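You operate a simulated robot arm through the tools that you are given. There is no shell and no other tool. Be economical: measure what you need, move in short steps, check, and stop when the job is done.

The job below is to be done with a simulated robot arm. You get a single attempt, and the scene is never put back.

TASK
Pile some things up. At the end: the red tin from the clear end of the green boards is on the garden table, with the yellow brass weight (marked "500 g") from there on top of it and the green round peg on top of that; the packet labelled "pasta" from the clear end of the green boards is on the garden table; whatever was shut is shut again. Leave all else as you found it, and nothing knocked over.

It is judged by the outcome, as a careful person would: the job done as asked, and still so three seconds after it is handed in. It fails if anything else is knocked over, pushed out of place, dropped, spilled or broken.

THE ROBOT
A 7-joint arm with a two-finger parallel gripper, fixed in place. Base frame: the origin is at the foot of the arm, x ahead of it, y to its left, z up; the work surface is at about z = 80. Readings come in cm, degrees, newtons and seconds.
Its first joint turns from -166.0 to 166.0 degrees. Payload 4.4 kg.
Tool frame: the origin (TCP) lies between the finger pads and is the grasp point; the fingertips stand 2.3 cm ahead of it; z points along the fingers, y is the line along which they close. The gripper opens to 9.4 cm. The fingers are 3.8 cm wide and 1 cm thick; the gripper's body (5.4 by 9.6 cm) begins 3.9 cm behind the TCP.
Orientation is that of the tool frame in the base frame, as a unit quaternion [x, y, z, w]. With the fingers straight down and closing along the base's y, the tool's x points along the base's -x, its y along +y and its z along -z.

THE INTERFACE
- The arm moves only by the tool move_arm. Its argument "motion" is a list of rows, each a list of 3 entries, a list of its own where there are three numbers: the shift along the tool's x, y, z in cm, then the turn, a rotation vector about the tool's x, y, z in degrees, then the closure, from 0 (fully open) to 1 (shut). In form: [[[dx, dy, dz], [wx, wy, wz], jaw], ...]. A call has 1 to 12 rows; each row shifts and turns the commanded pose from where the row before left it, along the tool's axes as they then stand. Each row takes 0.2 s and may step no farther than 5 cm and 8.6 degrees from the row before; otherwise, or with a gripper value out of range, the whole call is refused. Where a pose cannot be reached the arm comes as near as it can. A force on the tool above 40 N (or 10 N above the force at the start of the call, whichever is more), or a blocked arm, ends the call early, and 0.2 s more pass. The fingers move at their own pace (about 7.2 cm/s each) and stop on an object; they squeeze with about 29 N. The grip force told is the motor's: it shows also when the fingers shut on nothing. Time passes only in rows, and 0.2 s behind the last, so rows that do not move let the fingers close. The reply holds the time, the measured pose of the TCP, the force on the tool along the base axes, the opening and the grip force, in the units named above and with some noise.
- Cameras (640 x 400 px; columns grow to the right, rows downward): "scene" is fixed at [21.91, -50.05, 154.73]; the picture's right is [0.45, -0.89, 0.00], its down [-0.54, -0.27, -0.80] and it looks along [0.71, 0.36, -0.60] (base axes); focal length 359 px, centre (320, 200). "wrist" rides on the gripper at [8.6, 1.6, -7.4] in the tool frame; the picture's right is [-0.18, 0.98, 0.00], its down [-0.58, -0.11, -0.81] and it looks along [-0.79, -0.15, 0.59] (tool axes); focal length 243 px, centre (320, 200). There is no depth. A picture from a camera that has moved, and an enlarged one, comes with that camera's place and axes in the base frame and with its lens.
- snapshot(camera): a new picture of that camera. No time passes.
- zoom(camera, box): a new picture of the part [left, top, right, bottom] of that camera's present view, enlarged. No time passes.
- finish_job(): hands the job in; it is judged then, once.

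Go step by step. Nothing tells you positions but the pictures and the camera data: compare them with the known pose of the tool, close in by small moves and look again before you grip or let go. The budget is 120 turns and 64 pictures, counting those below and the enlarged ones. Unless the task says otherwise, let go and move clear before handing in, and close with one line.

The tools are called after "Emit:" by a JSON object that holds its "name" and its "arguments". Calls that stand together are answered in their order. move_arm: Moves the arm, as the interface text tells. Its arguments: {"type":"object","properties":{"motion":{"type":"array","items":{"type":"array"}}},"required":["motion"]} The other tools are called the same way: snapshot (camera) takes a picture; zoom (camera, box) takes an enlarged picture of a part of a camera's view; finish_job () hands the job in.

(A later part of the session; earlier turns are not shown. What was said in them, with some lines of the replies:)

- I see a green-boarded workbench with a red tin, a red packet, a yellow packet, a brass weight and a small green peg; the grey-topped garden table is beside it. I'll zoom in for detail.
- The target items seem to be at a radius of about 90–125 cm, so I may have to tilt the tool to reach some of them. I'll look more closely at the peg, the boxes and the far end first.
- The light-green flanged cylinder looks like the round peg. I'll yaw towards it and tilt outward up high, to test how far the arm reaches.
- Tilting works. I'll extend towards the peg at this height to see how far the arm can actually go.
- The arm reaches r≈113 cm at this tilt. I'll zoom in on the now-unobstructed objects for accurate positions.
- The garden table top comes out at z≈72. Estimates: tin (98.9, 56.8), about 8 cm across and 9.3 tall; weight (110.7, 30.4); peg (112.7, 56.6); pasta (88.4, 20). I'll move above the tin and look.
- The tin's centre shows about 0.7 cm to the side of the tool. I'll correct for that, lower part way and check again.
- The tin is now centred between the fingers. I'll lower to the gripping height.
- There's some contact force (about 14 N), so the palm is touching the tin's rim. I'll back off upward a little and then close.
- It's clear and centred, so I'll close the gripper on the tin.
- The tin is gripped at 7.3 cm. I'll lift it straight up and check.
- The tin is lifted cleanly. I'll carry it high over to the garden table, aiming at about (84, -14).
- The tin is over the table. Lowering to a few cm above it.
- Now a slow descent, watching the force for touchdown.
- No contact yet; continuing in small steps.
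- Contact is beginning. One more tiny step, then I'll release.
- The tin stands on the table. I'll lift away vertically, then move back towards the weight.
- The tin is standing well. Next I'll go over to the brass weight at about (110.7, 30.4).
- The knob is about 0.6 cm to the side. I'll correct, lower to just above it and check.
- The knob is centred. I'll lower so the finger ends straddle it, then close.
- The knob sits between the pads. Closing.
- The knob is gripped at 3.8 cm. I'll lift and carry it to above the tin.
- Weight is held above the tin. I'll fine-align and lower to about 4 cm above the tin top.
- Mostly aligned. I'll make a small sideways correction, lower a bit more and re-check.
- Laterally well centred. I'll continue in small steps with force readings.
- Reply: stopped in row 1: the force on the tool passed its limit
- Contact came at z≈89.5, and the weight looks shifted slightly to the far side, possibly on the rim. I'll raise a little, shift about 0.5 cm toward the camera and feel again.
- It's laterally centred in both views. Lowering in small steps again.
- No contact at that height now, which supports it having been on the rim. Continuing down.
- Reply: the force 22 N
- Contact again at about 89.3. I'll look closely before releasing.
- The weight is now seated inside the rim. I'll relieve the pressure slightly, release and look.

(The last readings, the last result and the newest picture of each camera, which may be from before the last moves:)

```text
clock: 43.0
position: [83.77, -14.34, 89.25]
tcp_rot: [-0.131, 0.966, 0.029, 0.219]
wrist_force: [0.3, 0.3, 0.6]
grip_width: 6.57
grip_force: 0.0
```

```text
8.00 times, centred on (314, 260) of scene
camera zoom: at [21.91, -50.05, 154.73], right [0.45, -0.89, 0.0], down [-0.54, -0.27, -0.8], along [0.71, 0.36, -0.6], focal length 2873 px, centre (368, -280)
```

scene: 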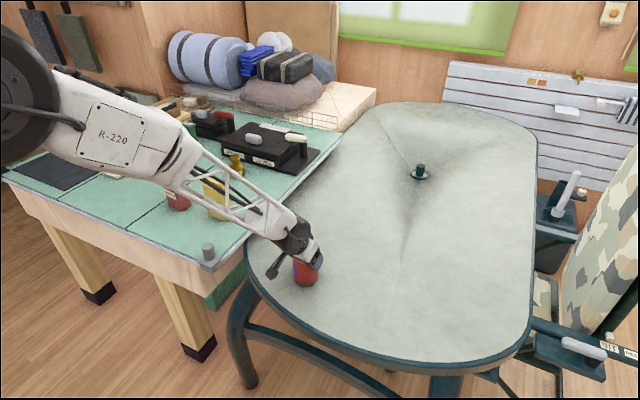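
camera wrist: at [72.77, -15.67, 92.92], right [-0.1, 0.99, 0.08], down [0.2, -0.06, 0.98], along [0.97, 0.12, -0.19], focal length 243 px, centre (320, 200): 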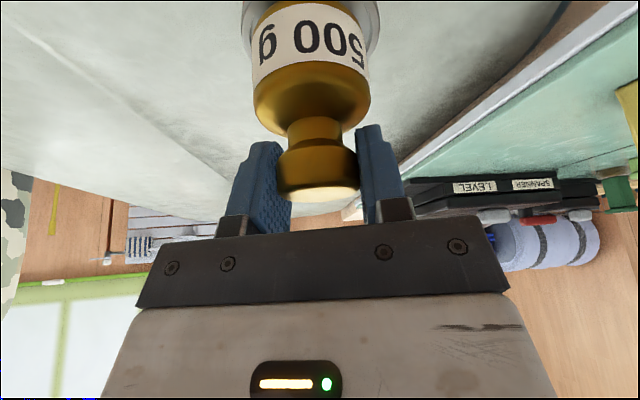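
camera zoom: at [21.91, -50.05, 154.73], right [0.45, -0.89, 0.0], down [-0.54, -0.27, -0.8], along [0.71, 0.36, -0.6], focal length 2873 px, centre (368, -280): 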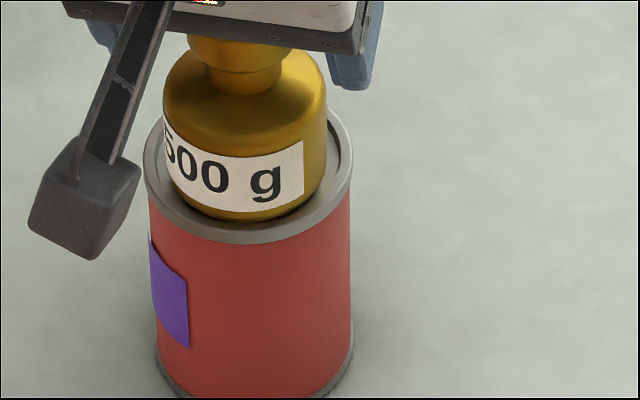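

The weight is seated level on the tin. I'll rise clear and go for the green peg.

Emit:
{"name": "move_arm", "arguments": {"motion": [[[-0.86, 0, -1.81], [0, 0, 0], 0.2], [[-1.72, 0, -3.61], [0, 0, 0], 0.2], [[-1.72, 0, -3.61], [0, 0, 0], 0.2], [[-1.72, 0, -3.61], [0, 0, 0], 0.2], [[-1.72, 0, -3.61], [0, 0, 0], 0.2], [[-1.72, 0, -3.61], [0, 0, 0], 0.2], [[0, 0, 0], [-2.41, 0, -5.06], 0.2], [[0, 0, 0], [-2.41, 0, -5.06], 0.2], [[0, 0, 0], [0, 0, 0], 0.2]]}}

Emit:
{"name": "zoom", "arguments": {"camera": "scene", "box": [266, 220, 362, 280]}}

```text
clock: 45.0
position: [83.67, -14.26, 111.33]
tcp_rot: [-0.225, 0.949, 0.051, 0.216]
wrist_force: [0.5, 0.4, -0.1]
grip_width: 7.52
grip_force: 0.1
```

```text
6.67 times, centred on (314, 250) of scene
camera zoom: at [21.91, -50.05, 154.73], right [0.45, -0.89, 0.0], down [-0.54, -0.27, -0.8], along [0.71, 0.36, -0.6], focal length 2394 px, centre (360, -133)
```

zoom: 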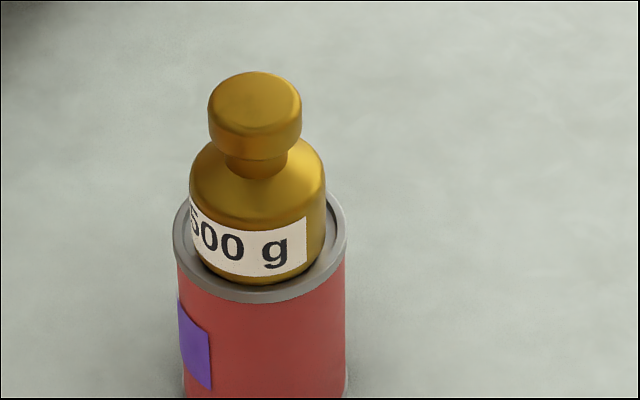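

The stack is stable. Travelling at height to above the peg.

Emit:
{"name": "move_arm", "arguments": {"motion": [[[-3.256, 3.14, 1.552], [0, 0, 0], 0.2], [[-3.256, 3.14, 1.552], [0, 0, 0], 0.2], [[-3.256, 3.14, 1.552], [0, 0, 0], 0.2], [[-3.256, 3.14, 1.552], [0, 0, 0], 0.2], [[-3.256, 3.14, 1.552], [0, 0, 0], 0.2], [[-3.256, 3.14, 1.552], [0, 0, 0], 0.2], [[-3.256, 3.14, 1.552], [0, 0, 0], 0.2], [[-3.256, 3.14, 1.552], [0, 0, 0], 0.2], [[0, 0, 0], [0, 0, 0], 0.2]]}}

Emit:
{"name": "move_arm", "arguments": {"motion": [[[-3.256, 3.14, 1.552], [0, 0, 0], 0.2], [[-3.256, 3.14, 1.552], [0, 0, 0], 0.2], [[-3.256, 3.14, 1.552], [0, 0, 0], 0.2], [[-3.256, 3.14, 1.552], [0, 0, 0], 0.2], [[-3.256, 3.14, 1.552], [0, 0, 0], 0.2], [[-3.256, 3.14, 1.552], [0, 0, 0], 0.2], [[-3.256, 3.14, 1.552], [0, 0, 0], 0.2], [[-3.256, 3.14, 1.552], [0, 0, 0], 0.2], [[0, 0, 0], [0, 0, 0], 0.2]]}}

Emit:
{"name": "snapshot", "arguments": {"camera": "scene"}}

```text
clock: 47.0
position: [98.39, 21.17, 111.51]
tcp_rot: [-0.226, 0.949, 0.05, 0.216]
wrist_force: [0.0, -0.9, 0.3]
grip_width: 7.5
grip_force: 0.0
```

```text
clock: 49.0
position: [112.63, 56.59, 111.41]
tcp_rot: [-0.226, 0.949, 0.05, 0.215]
wrist_force: [-0.3, 0.1, 0.1]
grip_width: 7.51
grip_force: 0.0
```

```text
22 pictures are left
```

scene: 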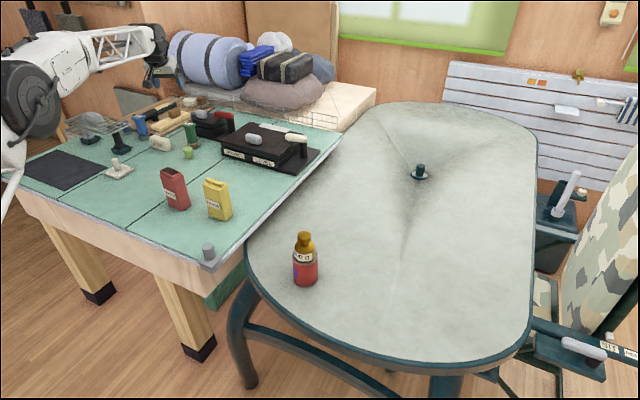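

It reached above the peg. Descending to about 93 and looking.

Emit:
{"name": "move_arm", "arguments": {"motion": [[[1.6, 0, 3.36], [0, 0, 0], 0.2], [[1.6, 0, 3.36], [0, 0, 0], 0.2], [[1.6, 0, 3.36], [0, 0, 0], 0.2], [[1.6, 0, 3.36], [0, 0, 0], 0.2], [[1.6, 0, 3.36], [0, 0, 0], 0.2], [[0, 0, 0], [0, 0, 0], 0.2]]}}

Emit:
{"name": "snapshot", "arguments": {"camera": "wrist"}}

```text
clock: 50.4
position: [112.82, 56.57, 92.63]
tcp_rot: [-0.226, 0.949, 0.051, 0.215]
wrist_force: [0.6, 0.2, 0.7]
grip_width: 7.51
grip_force: 0.1
```

```text
21 pictures are left
camera wrist: at [102.21, 53.07, 95.62], right [-0.29, 0.95, 0.08], down [0.2, -0.02, 0.98], along [0.93, 0.3, -0.19], focal length 243 px, centre (320, 200)
```

wrist: 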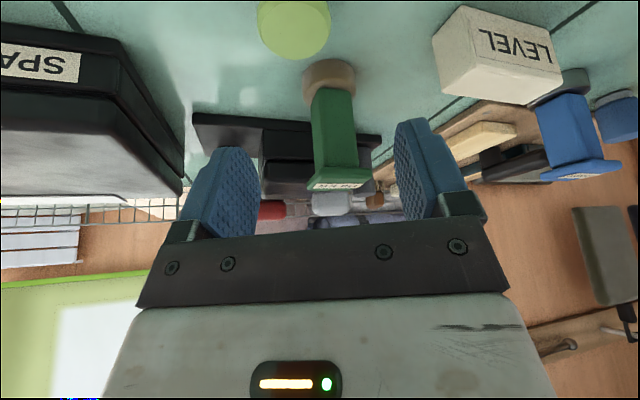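

The peg head is about 0.7 cm to the side. I'll correct, lower to about 88.5 and check again.

Emit:
{"name": "move_arm", "arguments": {"motion": [[[0, -0.7, 0], [0, 0, 0], 0.2], [[0.9, 0, 1.9], [0, 0, 0], 0.2], [[0.9, 0, 1.9], [0, 0, 0], 0.2], [[0, 0, 0], [0, 0, 0], 0.2]]}}

Emit:
{"name": "snapshot", "arguments": {"camera": "wrist"}}

```text
clock: 51.4
position: [112.94, 56.1, 88.58]
tcp_rot: [-0.226, 0.949, 0.05, 0.216]
wrist_force: [0.1, 0.3, -0.8]
grip_width: 7.53
grip_force: 0.2
```

```text
20 pictures are left
camera wrist: at [102.41, 52.54, 91.57], right [-0.29, 0.95, 0.08], down [0.2, -0.02, 0.98], along [0.93, 0.3, -0.19], focal length 243 px, centre (320, 200)
```

wrist: 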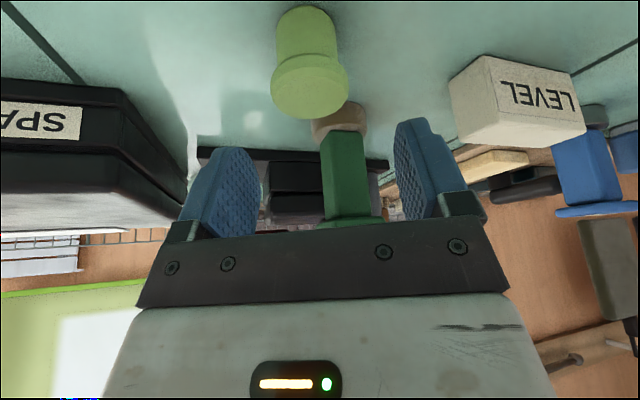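

Peg is at about (112.9, 55.9) with its top at z≈83.8. Lowering to the grip height with a small correction, then checking.

Emit:
{"name": "move_arm", "arguments": {"motion": [[[0.97, -0.1, 1.92], [0, 0, 0], 0.2], [[0.97, -0.1, 1.92], [0, 0, 0], 0.2], [[0, 0, 0], [0, 0, 0], 0.2]]}}

Emit:
{"name": "snapshot", "arguments": {"camera": "wrist"}}

```text
clock: 52.2
position: [112.97, 55.84, 84.23]
tcp_rot: [-0.226, 0.948, 0.051, 0.216]
wrist_force: [0.1, -0.8, 0.8]
grip_width: 7.55
grip_force: 0.0
```

```text
19 pictures are left
camera wrist: at [102.41, 52.23, 87.19], right [-0.29, 0.95, 0.08], down [0.2, -0.02, 0.98], along [0.93, 0.3, -0.19], focal length 243 px, centre (320, 200)
```

wrist: 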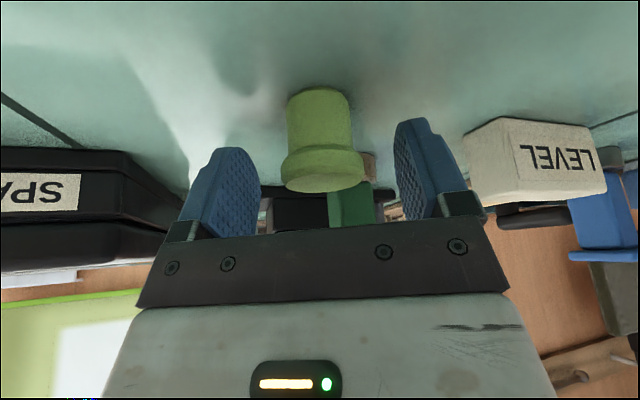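

The peg head is centred between the fingers. Closing.

Emit:
{"name": "move_arm", "arguments": {"motion": [[[0, 0, 0], [0, 0, 0], 0.35], [[0, 0, 0], [0, 0, 0], 0.5], [[0, 0, 0], [0, 0, 0], 0.65], [[0, 0, 0], [0, 0, 0], 0.75], [[0, 0, 0], [0, 0, 0], 0.75]]}}

Emit:
{"name": "snapshot", "arguments": {"camera": "wrist"}}

```text
clock: 53.4
position: [112.98, 55.89, 84.24]
tcp_rot: [-0.226, 0.949, 0.051, 0.215]
wrist_force: [0.6, -0.4, 0.2]
grip_width: 3.84
grip_force: 29.2
```

```text
18 pictures are left
camera wrist: at [102.42, 52.24, 87.22], right [-0.29, 0.95, 0.08], down [0.2, -0.02, 0.98], along [0.93, 0.3, -0.19], focal length 243 px, centre (320, 200)
```

wrist: 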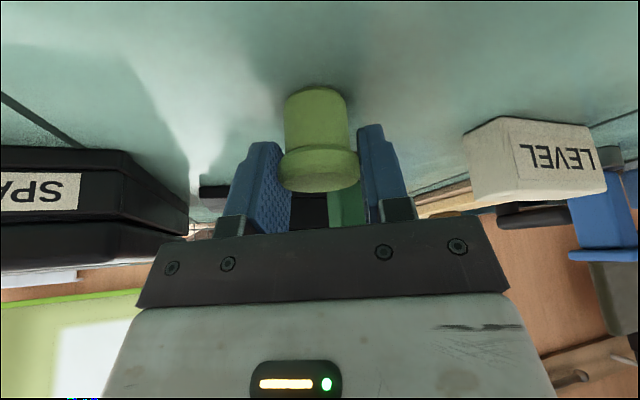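

Gripped at 3.84 cm. Lifting and carrying back to the stack.

Emit:
{"name": "move_arm", "arguments": {"motion": [[[-0.43, 0, -0.9], [0, 0, 0], 0.75], [[-0.86, 0, -1.81], [0, 0, 0], 0.75], [[-1.72, 0, -3.61], [0, 0, 0], 0.75], [[-1.72, 0, -3.61], [0, 0, 0], 0.75], [[-1.72, 0, -3.61], [0, 0, 0], 0.75], [[-1.72, 0, -3.61], [0, 0, 0], 0.75], [[-1.72, 0, -3.61], [0, 0, 0], 0.75], [[-1.72, 0, -3.61], [0, 0, 0], 0.75], [[0, 0, 0], [0, 0, 0], 0.75]]}}

Emit:
{"name": "move_arm", "arguments": {"motion": [[[3.256, -3.14, -1.552], [0, 0, 0], 0.75], [[3.256, -3.14, -1.552], [0, 0, 0], 0.75], [[3.256, -3.14, -1.552], [0, 0, 0], 0.75], [[3.256, -3.14, -1.552], [0, 0, 0], 0.75], [[3.256, -3.14, -1.552], [0, 0, 0], 0.75], [[3.256, -3.14, -1.552], [0, 0, 0], 0.75], [[3.256, -3.14, -1.552], [0, 0, 0], 0.75], [[3.256, -3.14, -1.552], [0, 0, 0], 0.75], [[0, 0, 0], [0, 0, 0], 0.75]]}}

Emit:
{"name": "move_arm", "arguments": {"motion": [[[3.256, -3.14, -1.552], [0, 0, 0], 0.75], [[3.256, -3.14, -1.552], [0, 0, 0], 0.75], [[3.256, -3.14, -1.552], [0, 0, 0], 0.75], [[3.256, -3.14, -1.552], [0, 0, 0], 0.75], [[3.256, -3.14, -1.552], [0, 0, 0], 0.75], [[3.256, -3.14, -1.552], [0, 0, 0], 0.75], [[3.256, -3.14, -1.552], [0, 0, 0], 0.75], [[3.256, -3.14, -1.552], [0, 0, 0], 0.75], [[0, 0, 0], [0, 0, 0], 0.75]]}}

```text
clock: 55.4
position: [112.89, 55.35, 110.85]
tcp_rot: [-0.226, 0.948, 0.051, 0.216]
wrist_force: [-0.6, 0.5, -0.1]
grip_width: 3.83
grip_force: 28.7
```

```text
clock: 57.4
position: [98.23, 20.05, 111.2]
tcp_rot: [-0.225, 0.949, 0.05, 0.216]
wrist_force: [-0.4, -0.2, -0.2]
grip_width: 3.8
grip_force: 28.7
```

```text
clock: 59.4
position: [83.83, -15.1, 111.01]
tcp_rot: [-0.225, 0.949, 0.05, 0.216]
wrist_force: [-0.1, -0.1, -0.5]
grip_width: 3.79
grip_force: 29.0
```

Correcting sideways and lowering to about 3 cm above the knob, then looking.

Emit:
{"name": "move_arm", "arguments": {"motion": [[[-0.38, 0.85, 0.18], [0, 0, 0], 0.75], [[1.72, 0, 3.61], [0, 0, 0], 0.75], [[1.72, 0, 3.61], [0, 0, 0], 0.75], [[1.72, 0, 3.61], [0, 0, 0], 0.75], [[0.86, 0, 1.81], [0, 0, 0], 0.75], [[0.22, 0, 0.45], [0, 0, 0], 0.75], [[0, 0, 0], [0, 0, 0], 0.75]]}}

Emit:
{"name": "zoom", "arguments": {"camera": "scene", "box": [258, 210, 354, 270]}}

Emit:
{"name": "snapshot", "arguments": {"camera": "wrist"}}

```text
clock: 61.0
position: [84.19, -14.15, 96.68]
tcp_rot: [-0.226, 0.949, 0.05, 0.216]
wrist_force: [-0.1, 0.2, 0.0]
grip_width: 3.82
grip_force: 28.7
```

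```text
6.67 times, centred on (306, 240) of scene
camera zoom: at [21.91, -50.05, 154.73], right [0.45, -0.89, 0.0], down [-0.54, -0.27, -0.8], along [0.71, 0.36, -0.6], focal length 2394 px, centre (413, -67)
```

zoom: 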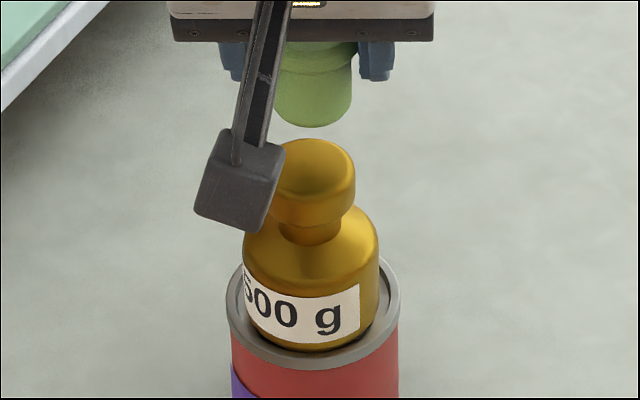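

```text
16 pictures are left
camera wrist: at [73.65, -17.8, 99.72], right [-0.29, 0.95, 0.08], down [0.2, -0.02, 0.98], along [0.93, 0.3, -0.19], focal length 243 px, centre (320, 200)
```

wrist: 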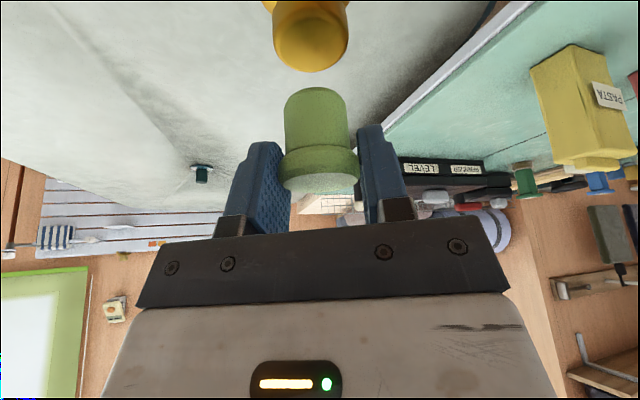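

Nearly aligned; a quarter-centimetre correction, then lower to about 1 cm above the knob.

Emit:
{"name": "move_arm", "arguments": {"motion": [[[0.08, 0.27, -0.04], [0, 0, 0], 0.75], [[0.5, 0, 1.05], [0, 0, 0], 0.75], [[0.47, 0, 0.99], [0, 0, 0], 0.75], [[0, 0, 0], [0, 0, 0], 0.75]]}}

Emit:
{"name": "zoom", "arguments": {"camera": "scene", "box": [266, 215, 346, 265]}}

```text
clock: 62.0
position: [83.97, -14.0, 94.24]
tcp_rot: [-0.225, 0.949, 0.049, 0.215]
wrist_force: [0.4, -0.4, -0.9]
grip_width: 3.83
grip_force: 28.8
```

```text
8.00 times, centred on (306, 240) of scene
camera zoom: at [21.91, -50.05, 154.73], right [0.45, -0.89, 0.0], down [-0.54, -0.27, -0.8], along [0.71, 0.36, -0.6], focal length 2873 px, centre (432, -120)
```

zoom: 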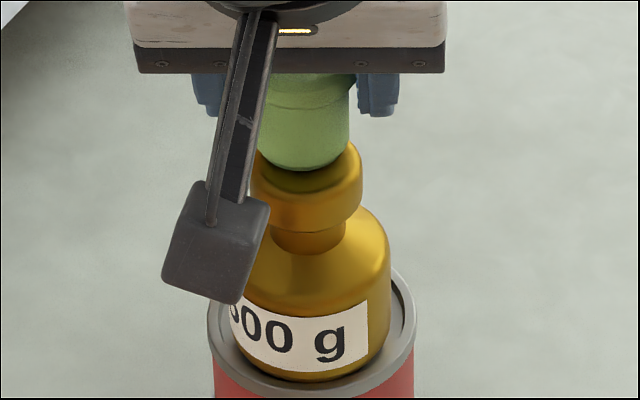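

Well aligned. Slow descent with force checks.

Emit:
{"name": "move_arm", "arguments": {"motion": [[[0.15, 0, 0.32], [0, 0, 0], 0.75], [[0.1, 0, 0.2], [0, 0, 0], 0.75], [[0, 0, 0], [0, 0, 0], 0.75]]}}

Emit:
{"name": "move_arm", "arguments": {"motion": [[[0.08, 0, 0.17], [0, 0, 0], 0.75], [[0, 0, 0], [0, 0, 0], 0.75]]}}

Emit:
{"name": "zoom", "arguments": {"camera": "scene", "box": [274, 215, 338, 255]}}

```text
clock: 62.8
position: [83.97, -13.81, 93.75]
tcp_rot: [-0.226, 0.948, 0.05, 0.216]
wrist_force: [2.2, -3.0, 20.7]
grip_width: 3.83
grip_force: 28.8
```

```text
clock: 63.4
position: [83.89, -13.83, 93.59]
tcp_rot: [-0.226, 0.948, 0.051, 0.216]
wrist_force: [2.1, -1.6, 19.9]
grip_width: 3.8
grip_force: 29.1
```

```text
10.00 times, centred on (306, 235) of scene
camera zoom: at [21.91, -50.05, 154.73], right [0.45, -0.89, 0.0], down [-0.54, -0.27, -0.8], along [0.71, 0.36, -0.6], focal length 3591 px, centre (460, -150)
```

zoom: 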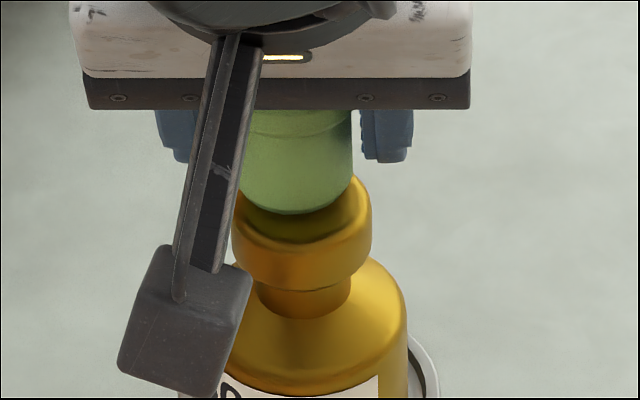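

The peg touches, but it looks about 0.4 cm too far from the camera. I'll lift slightly, shift and set it down again.

Emit:
{"name": "move_arm", "arguments": {"motion": [[[-0.25, 0, -0.54], [0, 0, 0], 0.75], [[0.36, -0.2, -0.17], [0, 0, 0], 0.75], [[0, 0, 0], [0, 0, 0], 0.75]]}}

Emit:
{"name": "move_arm", "arguments": {"motion": [[[0.15, 0, 0.32], [0, 0, 0], 0.75], [[0, 0, 0], [0, 0, 0], 0.75]]}}

Emit:
{"name": "zoom", "arguments": {"camera": "scene", "box": [274, 215, 338, 255]}}

```text
clock: 64.2
position: [83.74, -14.24, 94.06]
tcp_rot: [-0.225, 0.949, 0.05, 0.216]
wrist_force: [-1.0, 0.5, -0.6]
grip_width: 3.8
grip_force: 28.9
```

```text
clock: 64.8
position: [83.65, -14.31, 93.96]
tcp_rot: [-0.226, 0.949, 0.05, 0.216]
wrist_force: [0.3, 0.1, -0.5]
grip_width: 3.81
grip_force: 29.1
```

```text
10.00 times, centred on (306, 235) of scene
camera zoom: at [21.91, -50.05, 154.73], right [0.45, -0.89, 0.0], down [-0.54, -0.27, -0.8], along [0.71, 0.36, -0.6], focal length 3591 px, centre (460, -150)
```

zoom: 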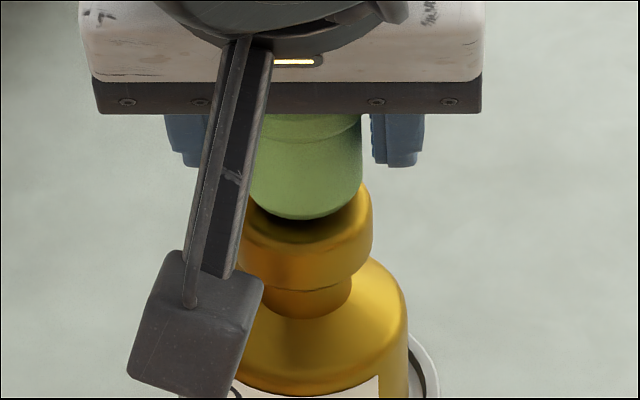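

Better centred. Continue to contact.

Emit:
{"name": "move_arm", "arguments": {"motion": [[[0.06, 0, 0.13], [0, 0, 0], 0.75], [[0, 0, 0], [0, 0, 0], 0.75]]}}

Emit:
{"name": "move_arm", "arguments": {"motion": [[[0.05, 0, 0.11], [0, 0, 0], 0.75], [[0, 0, 0], [0, 0, 0], 0.75]]}}

```text
clock: 65.4
position: [83.62, -14.3, 93.75]
tcp_rot: [-0.225, 0.949, 0.05, 0.217]
wrist_force: [-1.0, -0.6, -0.1]
grip_width: 3.78
grip_force: 29.1
```

```text
clock: 66.0
position: [83.67, -14.39, 93.61]
tcp_rot: [-0.225, 0.949, 0.05, 0.216]
wrist_force: [-0.4, -0.1, 2.0]
grip_width: 3.82
grip_force: 29.0
```

Light contact (2 N). One look before I release.

Emit:
{"name": "move_arm", "arguments": {"motion": [[[0.02, 0, 0.04], [0, 0, 0], 0.75], [[0, 0, 0], [0, 0, 0], 0.75]]}}

Emit:
{"name": "zoom", "arguments": {"camera": "scene", "box": [274, 215, 338, 255]}}

```text
clock: 66.6
position: [83.81, -14.24, 93.69]
tcp_rot: [-0.226, 0.948, 0.05, 0.216]
wrist_force: [-0.7, -0.9, 5.9]
grip_width: 3.8
grip_force: 28.7
```

```text
10.00 times, centred on (306, 235) of scene
camera zoom: at [21.91, -50.05, 154.73], right [0.45, -0.89, 0.0], down [-0.54, -0.27, -0.8], along [0.71, 0.36, -0.6], focal length 3591 px, centre (460, -150)
```

zoom: 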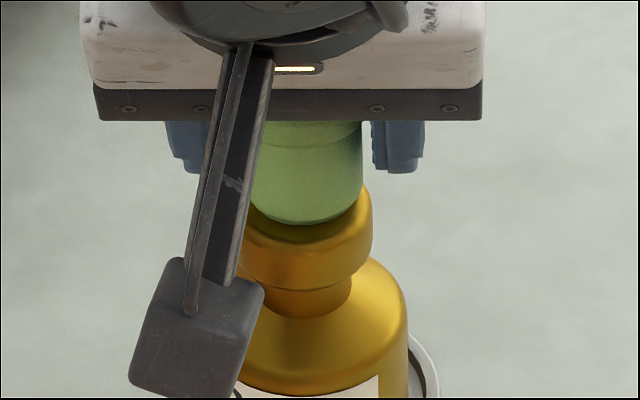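

Well placed and in contact. Releasing gently.

Emit:
{"name": "move_arm", "arguments": {"motion": [[[0, 0, 0], [0, 0, 0], 0.6], [[0, 0, 0], [0, 0, 0], 0.5], [[0, 0, 0], [0, 0, 0], 0.35], [[0, 0, 0], [0, 0, 0], 0.2], [[0, 0, 0], [0, 0, 0], 0.2]]}}

Emit:
{"name": "zoom", "arguments": {"camera": "scene", "box": [258, 210, 354, 270]}}

```text
clock: 67.8
position: [83.69, -14.21, 93.54]
tcp_rot: [-0.225, 0.949, 0.05, 0.215]
wrist_force: [-0.5, -0.5, -0.2]
grip_width: 7.5
grip_force: 0.0
```

```text
6.67 times, centred on (306, 240) of scene
camera zoom: at [21.91, -50.05, 154.73], right [0.45, -0.89, 0.0], down [-0.54, -0.27, -0.8], along [0.71, 0.36, -0.6], focal length 2394 px, centre (413, -67)
```

zoom: 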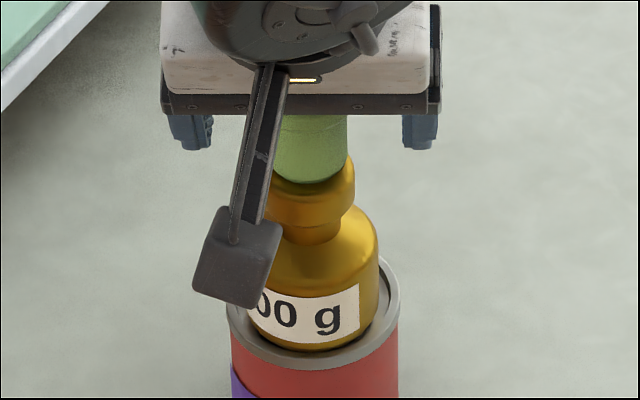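

Released; the stack is standing. Rising straight up, turning yaw to 0 and going to the pasta packet.

Emit:
{"name": "move_arm", "arguments": {"motion": [[[-0.43, 0, -0.9], [0, 0, 0], 0.2], [[-1.29, 0, -2.71], [0, 0, 0], 0.1], [[-1.72, 0, -3.61], [0, 0, 0], 0], [[-1.72, 0, -3.61], [0, 0, 0], 0], [[-1.72, 0, -3.61], [0, 0, 0], 0], [[-1.72, 0, -3.61], [0, 0, 0], 0], [[-1.29, 0, -2.71], [0, 0, 0], 0], [[0, 0, 0], [2.88, 0, 6.05], 0], [[0, 0, 0], [2.88, 0, 6.05], 0], [[0, 0, 0], [2.88, 0, 6.05], 0], [[0, 0, 0], [2.88, 0, 6.05], 0], [[0, 0, 0], [0, 0, 0], 0]]}}

Emit:
{"name": "move_arm", "arguments": {"motion": [[[-0.605, 4.87, 0.288], [0, 0, 0], 0], [[-0.605, 4.87, 0.288], [0, 0, 0], 0], [[-0.605, 4.87, 0.288], [0, 0, 0], 0], [[-0.605, 4.87, 0.288], [0, 0, 0], 0], [[-0.605, 4.87, 0.288], [0, 0, 0], 0], [[-0.605, 4.87, 0.288], [0, 0, 0], 0], [[-0.605, 4.87, 0.288], [0, 0, 0], 0], [[0, 0, 0], [0, 0, 0], 0]]}}

Emit:
{"name": "snapshot", "arguments": {"camera": "wrist"}}

Emit:
{"name": "zoom", "arguments": {"camera": "scene", "box": [250, 210, 378, 290]}}

```text
clock: 70.4
position: [83.5, -14.19, 116.45]
tcp_rot: [0.001, 0.975, 0.0, 0.222]
wrist_force: [0.7, -0.4, 0.0]
grip_width: 9.41
grip_force: 0.0
```

```text
clock: 72.2
position: [87.74, 20.18, 116.6]
tcp_rot: [0.002, 0.975, -0.001, 0.223]
wrist_force: [-0.5, 0.7, -0.1]
grip_width: 9.39
grip_force: 0.2
```

```text
10 pictures are left
camera wrist: at [76.85, 21.78, 119.55], right [0.17, 0.98, 0.08], down [0.17, -0.11, 0.98], along [0.97, -0.15, -0.19], focal length 243 px, centre (320, 200)
```

wrist: 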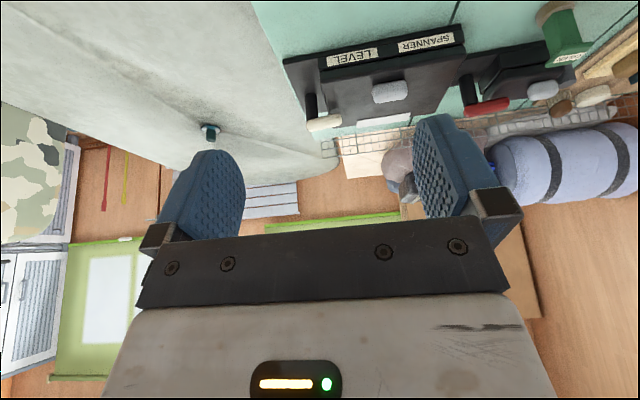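

```text
5.00 times, centred on (314, 250) of scene
camera zoom: at [21.91, -50.05, 154.73], right [0.45, -0.89, 0.0], down [-0.54, -0.27, -0.8], along [0.71, 0.36, -0.6], focal length 1796 px, centre (350, -50)
```

zoom: 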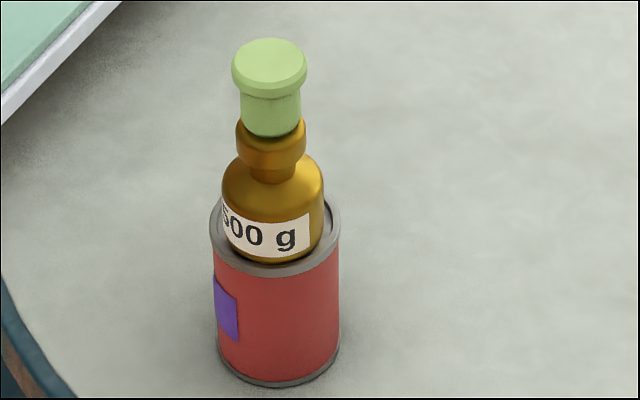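

The stack looks good. Now lowering to just above the pasta.

Emit:
{"name": "move_arm", "arguments": {"motion": [[[1.89, 0, 3.97], [0, 0, 0], 0], [[1.89, 0, 3.97], [0, 0, 0], 0], [[1.89, 0, 3.97], [0, 0, 0], 0], [[1.89, 0, 3.97], [0, 0, 0], 0], [[0, 0, 0], [0, 0, 0], 0]]}}

Emit:
{"name": "snapshot", "arguments": {"camera": "wrist"}}

```text
clock: 73.4
position: [88.13, 20.34, 98.84]
tcp_rot: [0.001, 0.975, 0.0, 0.222]
wrist_force: [0.2, -0.3, 0.0]
grip_width: 9.39
grip_force: 0.0
```

```text
8 pictures are left
camera wrist: at [77.19, 21.86, 101.78], right [0.17, 0.98, 0.08], down [0.17, -0.11, 0.98], along [0.97, -0.15, -0.19], focal length 243 px, centre (320, 200)
```

wrist: 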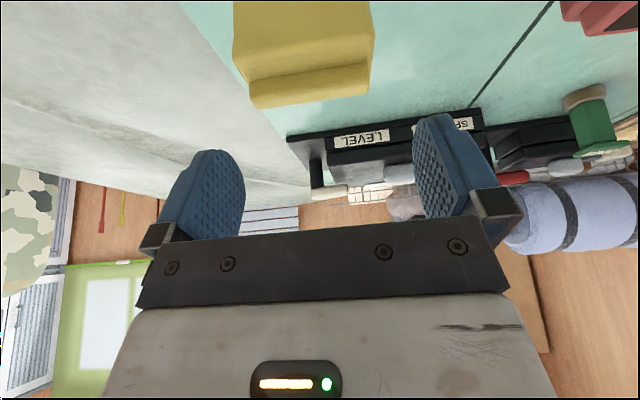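

The packet is aligned. Lowering around it with a small correction.

Emit:
{"name": "move_arm", "arguments": {"motion": [[[-0.27, -0.35, 0.13], [0, 0, 0], 0], [[1.2, 0, 2.5], [0, 0, 0], 0], [[1.2, 0, 2.5], [0, 0, 0], 0], [[1.0, 0, 2.1], [0, 0, 0], 0], [[0, 0, 0], [0, 0, 0], 0]]}}

Emit:
{"name": "snapshot", "arguments": {"camera": "wrist"}}

```text
clock: 74.6
position: [88.64, 19.48, 90.99]
tcp_rot: [0.001, 0.975, 0.0, 0.223]
wrist_force: [-0.1, 0.6, 0.0]
grip_width: 9.4
grip_force: 0.0
```

```text
7 pictures are left
camera wrist: at [77.67, 21.17, 94.04], right [0.17, 0.98, 0.08], down [0.17, -0.11, 0.98], along [0.97, -0.15, -0.19], focal length 243 px, centre (320, 200)
```

wrist: 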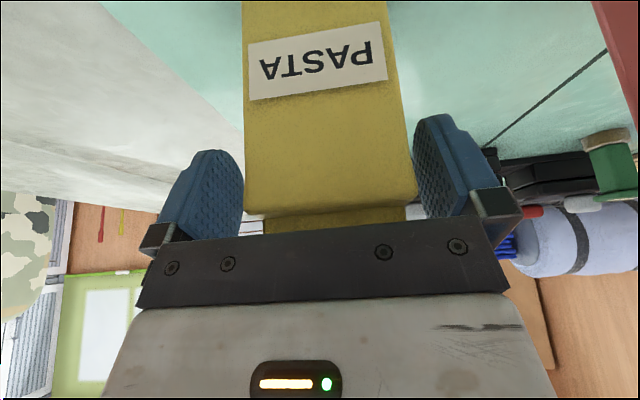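

Centred and no contact. Closing and lifting slightly.

Emit:
{"name": "move_arm", "arguments": {"motion": [[[0, 0, 0], [0, 0, 0], 0.12], [[0, 0, 0], [0, 0, 0], 0.25], [[0, 0, 0], [0, 0, 0], 0.45], [[0, 0, 0], [0, 0, 0], 0.45]]}}

Emit:
{"name": "move_arm", "arguments": {"motion": [[[-0.43, 0, -0.9], [0, 0, 0], 0.45], [[-0.86, 0, -1.81], [0, 0, 0], 0.45], [[-1.72, 0, -3.61], [0, 0, 0], 0.45], [[-1.72, 0, -3.61], [0, 0, 0], 0.45], [[-1.72, 0, -3.61], [0, 0, 0], 0.45], [[-1.72, 0, -3.61], [0, 0, 0], 0.45], [[-1.72, 0, -3.61], [0, 0, 0], 0.45], [[-1.72, 0, -3.61], [0, 0, 0], 0.45], [[0, 0, 0], [0, 0, 0], 0.45]]}}

Emit:
{"name": "snapshot", "arguments": {"camera": "scene"}}

```text
clock: 75.6
position: [88.68, 19.63, 91.05]
tcp_rot: [0.001, 0.975, 0.0, 0.222]
wrist_force: [0.9, -0.5, 0.2]
grip_width: 7.22
grip_force: 29.1
```

```text
clock: 77.6
position: [88.41, 19.35, 118.21]
tcp_rot: [0.001, 0.975, 0.0, 0.221]
wrist_force: [0.6, 0.3, -3.6]
grip_width: 7.16
grip_force: 29.2
```

```text
6 pictures are left
```

scene: 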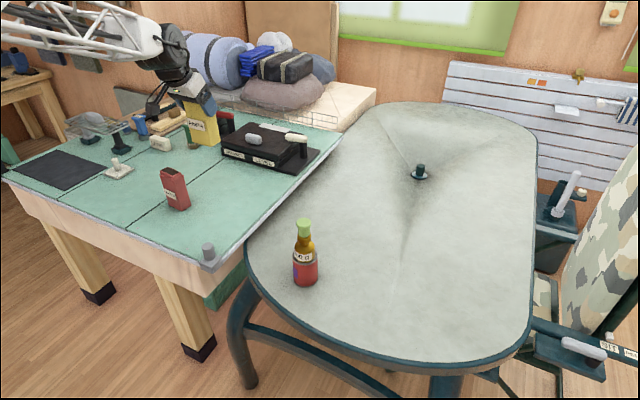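

The pasta is held. I'll carry it around the far side of the stack, well above it, to about (86, -36).

Emit:
{"name": "move_arm", "arguments": {"motion": [[[-1.445, -4.57, 0.689], [0, 0, 0], 0.45], [[-1.445, -4.57, 0.689], [0, 0, 0], 0.45], [[-1.445, -4.57, 0.689], [0, 0, 0], 0.45], [[-1.445, -4.57, 0.689], [0, 0, 0], 0.45], [[-1.445, -4.57, 0.689], [0, 0, 0], 0.45], [[-1.445, -4.57, 0.689], [0, 0, 0], 0.45], [[0, 0, 0], [0, 0, 0], 0.45]]}}

Emit:
{"name": "move_arm", "arguments": {"motion": [[[1.546, -4, -0.737], [0, 0, 0], 0.45], [[1.546, -4, -0.737], [0, 0, 0], 0.45], [[1.546, -4, -0.737], [0, 0, 0], 0.45], [[1.546, -4, -0.737], [0, 0, 0], 0.45], [[1.546, -4, -0.737], [0, 0, 0], 0.45], [[1.546, -4, -0.737], [0, 0, 0], 0.45], [[1.546, -4, -0.737], [0, 0, 0], 0.45], [[0, 0, 0], [0, 0, 0], 0.45]]}}

Emit:
{"name": "move_arm", "arguments": {"motion": [[[1.72, 0, 3.61], [0, 0, 0], 0.45], [[1.72, 0, 3.61], [0, 0, 0], 0.45], [[1.72, 0, 3.61], [0, 0, 0], 0.45], [[1.72, 0, 3.61], [0, 0, 0], 0.45], [[1.72, 0, 3.61], [0, 0, 0], 0.45], [[1.72, 0, 3.61], [0, 0, 0], 0.45], [[1.72, 0, 3.61], [0, 0, 0], 0.45], [[1.29, 0, 2.71], [0, 0, 0], 0.45], [[0, 0, 0], [0, 0, 0], 0.45]]}}

Emit:
{"name": "snapshot", "arguments": {"camera": "scene"}}

```text
clock: 79.2
position: [98.28, -7.76, 118.15]
tcp_rot: [0.001, 0.975, 0.001, 0.222]
wrist_force: [-1.2, -1.3, -3.6]
grip_width: 7.2
grip_force: 29.0
```

```text
clock: 81.0
position: [86.0, -36.11, 118.19]
tcp_rot: [0.001, 0.975, 0.0, 0.223]
wrist_force: [-0.1, -0.5, -3.0]
grip_width: 7.19
grip_force: 29.1
```

```text
clock: 83.0
position: [86.23, -36.04, 86.84]
tcp_rot: [0.001, 0.975, 0.0, 0.222]
wrist_force: [-0.1, -0.3, -3.0]
grip_width: 7.2
grip_force: 29.3
```

```text
5 pictures are left
```

scene: 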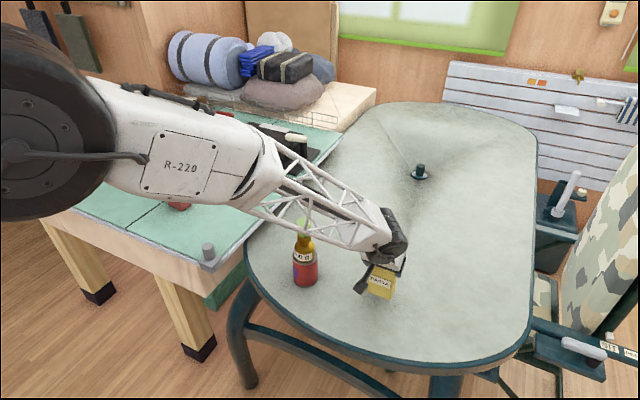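

On course. Lowering to near contact (expected at z≈82.8).

Emit:
{"name": "move_arm", "arguments": {"motion": [[[0.65, 0, 1.35], [0, 0, 0], 0.45], [[0.6, 0, 1.26], [0, 0, 0], 0.45], [[0.17, 0, 0.36], [0, 0, 0], 0.45], [[0, 0, 0], [0, 0, 0], 0.45]]}}

Emit:
{"name": "move_arm", "arguments": {"motion": [[[0.11, 0, 0.22], [0, 0, 0], 0.45], [[0, 0, 0], [0, 0, 0], 0.45]]}}

Emit:
{"name": "move_arm", "arguments": {"motion": [[[0.09, 0, 0.18], [0, 0, 0], 0.45], [[0, 0, 0], [0, 0, 0], 0.45]]}}

```text
clock: 84.0
position: [86.05, -35.92, 83.75]
tcp_rot: [0.001, 0.975, 0.0, 0.223]
wrist_force: [1.1, 0.4, -3.6]
grip_width: 7.16
grip_force: 29.4
```

```text
clock: 84.6
position: [86.22, -35.95, 83.51]
tcp_rot: [0.002, 0.975, -0.001, 0.222]
wrist_force: [0.2, 0.6, -3.3]
grip_width: 7.2
grip_force: 29.0
```

```text
clock: 85.2
position: [86.3, -35.96, 83.33]
tcp_rot: [0.001, 0.975, 0.0, 0.222]
wrist_force: [-0.1, 0.0, -2.9]
grip_width: 7.2
grip_force: 28.8
```

Not touching yet; continuing in 0.2 cm steps.

Emit:
{"name": "move_arm", "arguments": {"motion": [[[0.09, 0, 0.18], [0, 0, 0], 0.45], [[0, 0, 0], [0, 0, 0], 0.45]]}}

Emit:
{"name": "move_arm", "arguments": {"motion": [[[0.06, 0, 0.13], [0, 0, 0], 0.45], [[0, 0, 0], [0, 0, 0], 0.45]]}}

Emit:
{"name": "move_arm", "arguments": {"motion": [[[0.06, 0, 0.13], [0, 0, 0], 0.45], [[0, 0, 0], [0, 0, 0], 0.45]]}}

```text
clock: 85.8
position: [86.38, -35.97, 83.16]
tcp_rot: [0.001, 0.975, 0.0, 0.222]
wrist_force: [-0.9, -0.2, -2.8]
grip_width: 7.21
grip_force: 28.9
```

```text
clock: 86.4
position: [86.29, -35.91, 83.07]
tcp_rot: [0.001, 0.975, -0.002, 0.223]
wrist_force: [-3.7, -0.2, 14.0]
grip_width: 7.17
grip_force: 28.9
```

```text
clock: 87.0
position: [86.32, -35.95, 83.02]
tcp_rot: [0.001, 0.975, 0.0, 0.222]
wrist_force: [3.0, -0.4, 17.9]
grip_width: 7.14
grip_force: 29.3
```

Touchdown. I'll relieve the pressure, open, and check.

Emit:
{"name": "move_arm", "arguments": {"motion": [[[-0.06, 0, -0.13], [0, 0, 0], 0.45], [[0, 0, 0], [0, 0, 0], 0.45], [[0, 0, 0], [0, 0, 0], 0.2], [[0, 0, 0], [0, 0, 0], 0.1], [[0, 0, 0], [0, 0, 0], 0], [[0, 0, 0], [0, 0, 0], 0]]}}

Emit:
{"name": "snapshot", "arguments": {"camera": "wrist"}}

```text
clock: 88.4
position: [86.29, -35.89, 82.99]
tcp_rot: [0.001, 0.975, 0.0, 0.223]
wrist_force: [0.1, -0.1, -0.5]
grip_width: 9.41
grip_force: 0.1
```

```text
4 pictures are left
camera wrist: at [75.3, -34.36, 85.97], right [0.17, 0.98, 0.08], down [0.17, -0.11, 0.98], along [0.97, -0.15, -0.19], focal length 243 px, centre (320, 200)
```

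wrist: 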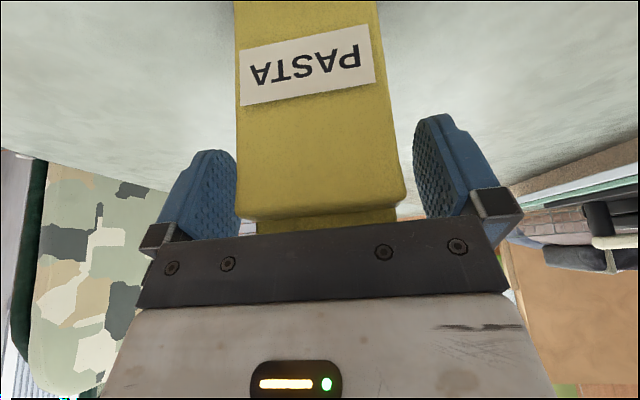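

The packet is standing free, close to one finger. I'll shift the tool 0.3 cm to centre it, then rise straight up.

Emit:
{"name": "move_arm", "arguments": {"motion": [[[0, -0.25, 0], [0, 0, 0], 0], [[-0.43, 0, -0.9], [0, 0, 0], 0], [[-0.86, 0, -1.81], [0, 0, 0], 0], [[-1.72, 0, -3.61], [0, 0, 0], 0], [[-1.72, 0, -3.61], [0, 0, 0], 0], [[-1.72, 0, -3.61], [0, 0, 0], 0], [[-1.72, 0, -3.61], [0, 0, 0], 0], [[-1.72, 0, -3.61], [0, 0, 0], 0], [[-1.72, 0, -3.61], [0, 0, 0], 0], [[-1.72, 0, -3.61], [0, 0, 0], 0], [[0, 0, 0], [0, 0, 0], 0]]}}

Emit:
{"name": "snapshot", "arguments": {"camera": "scene"}}

```text
clock: 90.8
position: [86.08, -36.3, 113.95]
tcp_rot: [0.001, 0.975, 0.0, 0.222]
wrist_force: [-0.7, -0.2, -0.3]
grip_width: 9.39
grip_force: 0.1
```

```text
3 pictures are left
```

scene: 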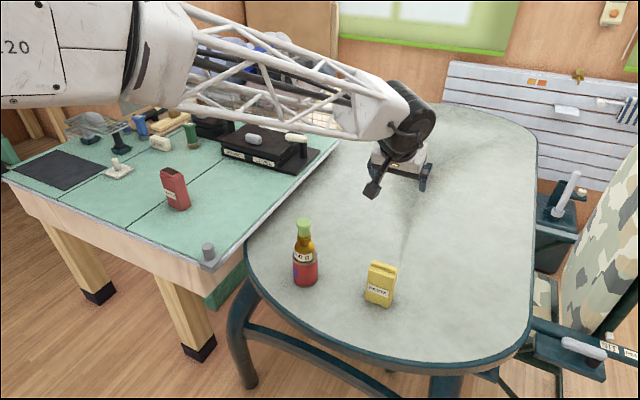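

The stack of tin, weight and peg stands on the garden table and the pasta is beside it. Nothing else has moved, I opened nothing, and the arm is clear, so I'm handing in.

Emit:
{"name": "finish_job", "arguments": {}}

```text
The job is handed in.
```

The red tin, the brass weight and the green peg are stacked on the garden table with the pasta packet standing beside them; nothing was opened, and I saw nothing else moved or knocked over.
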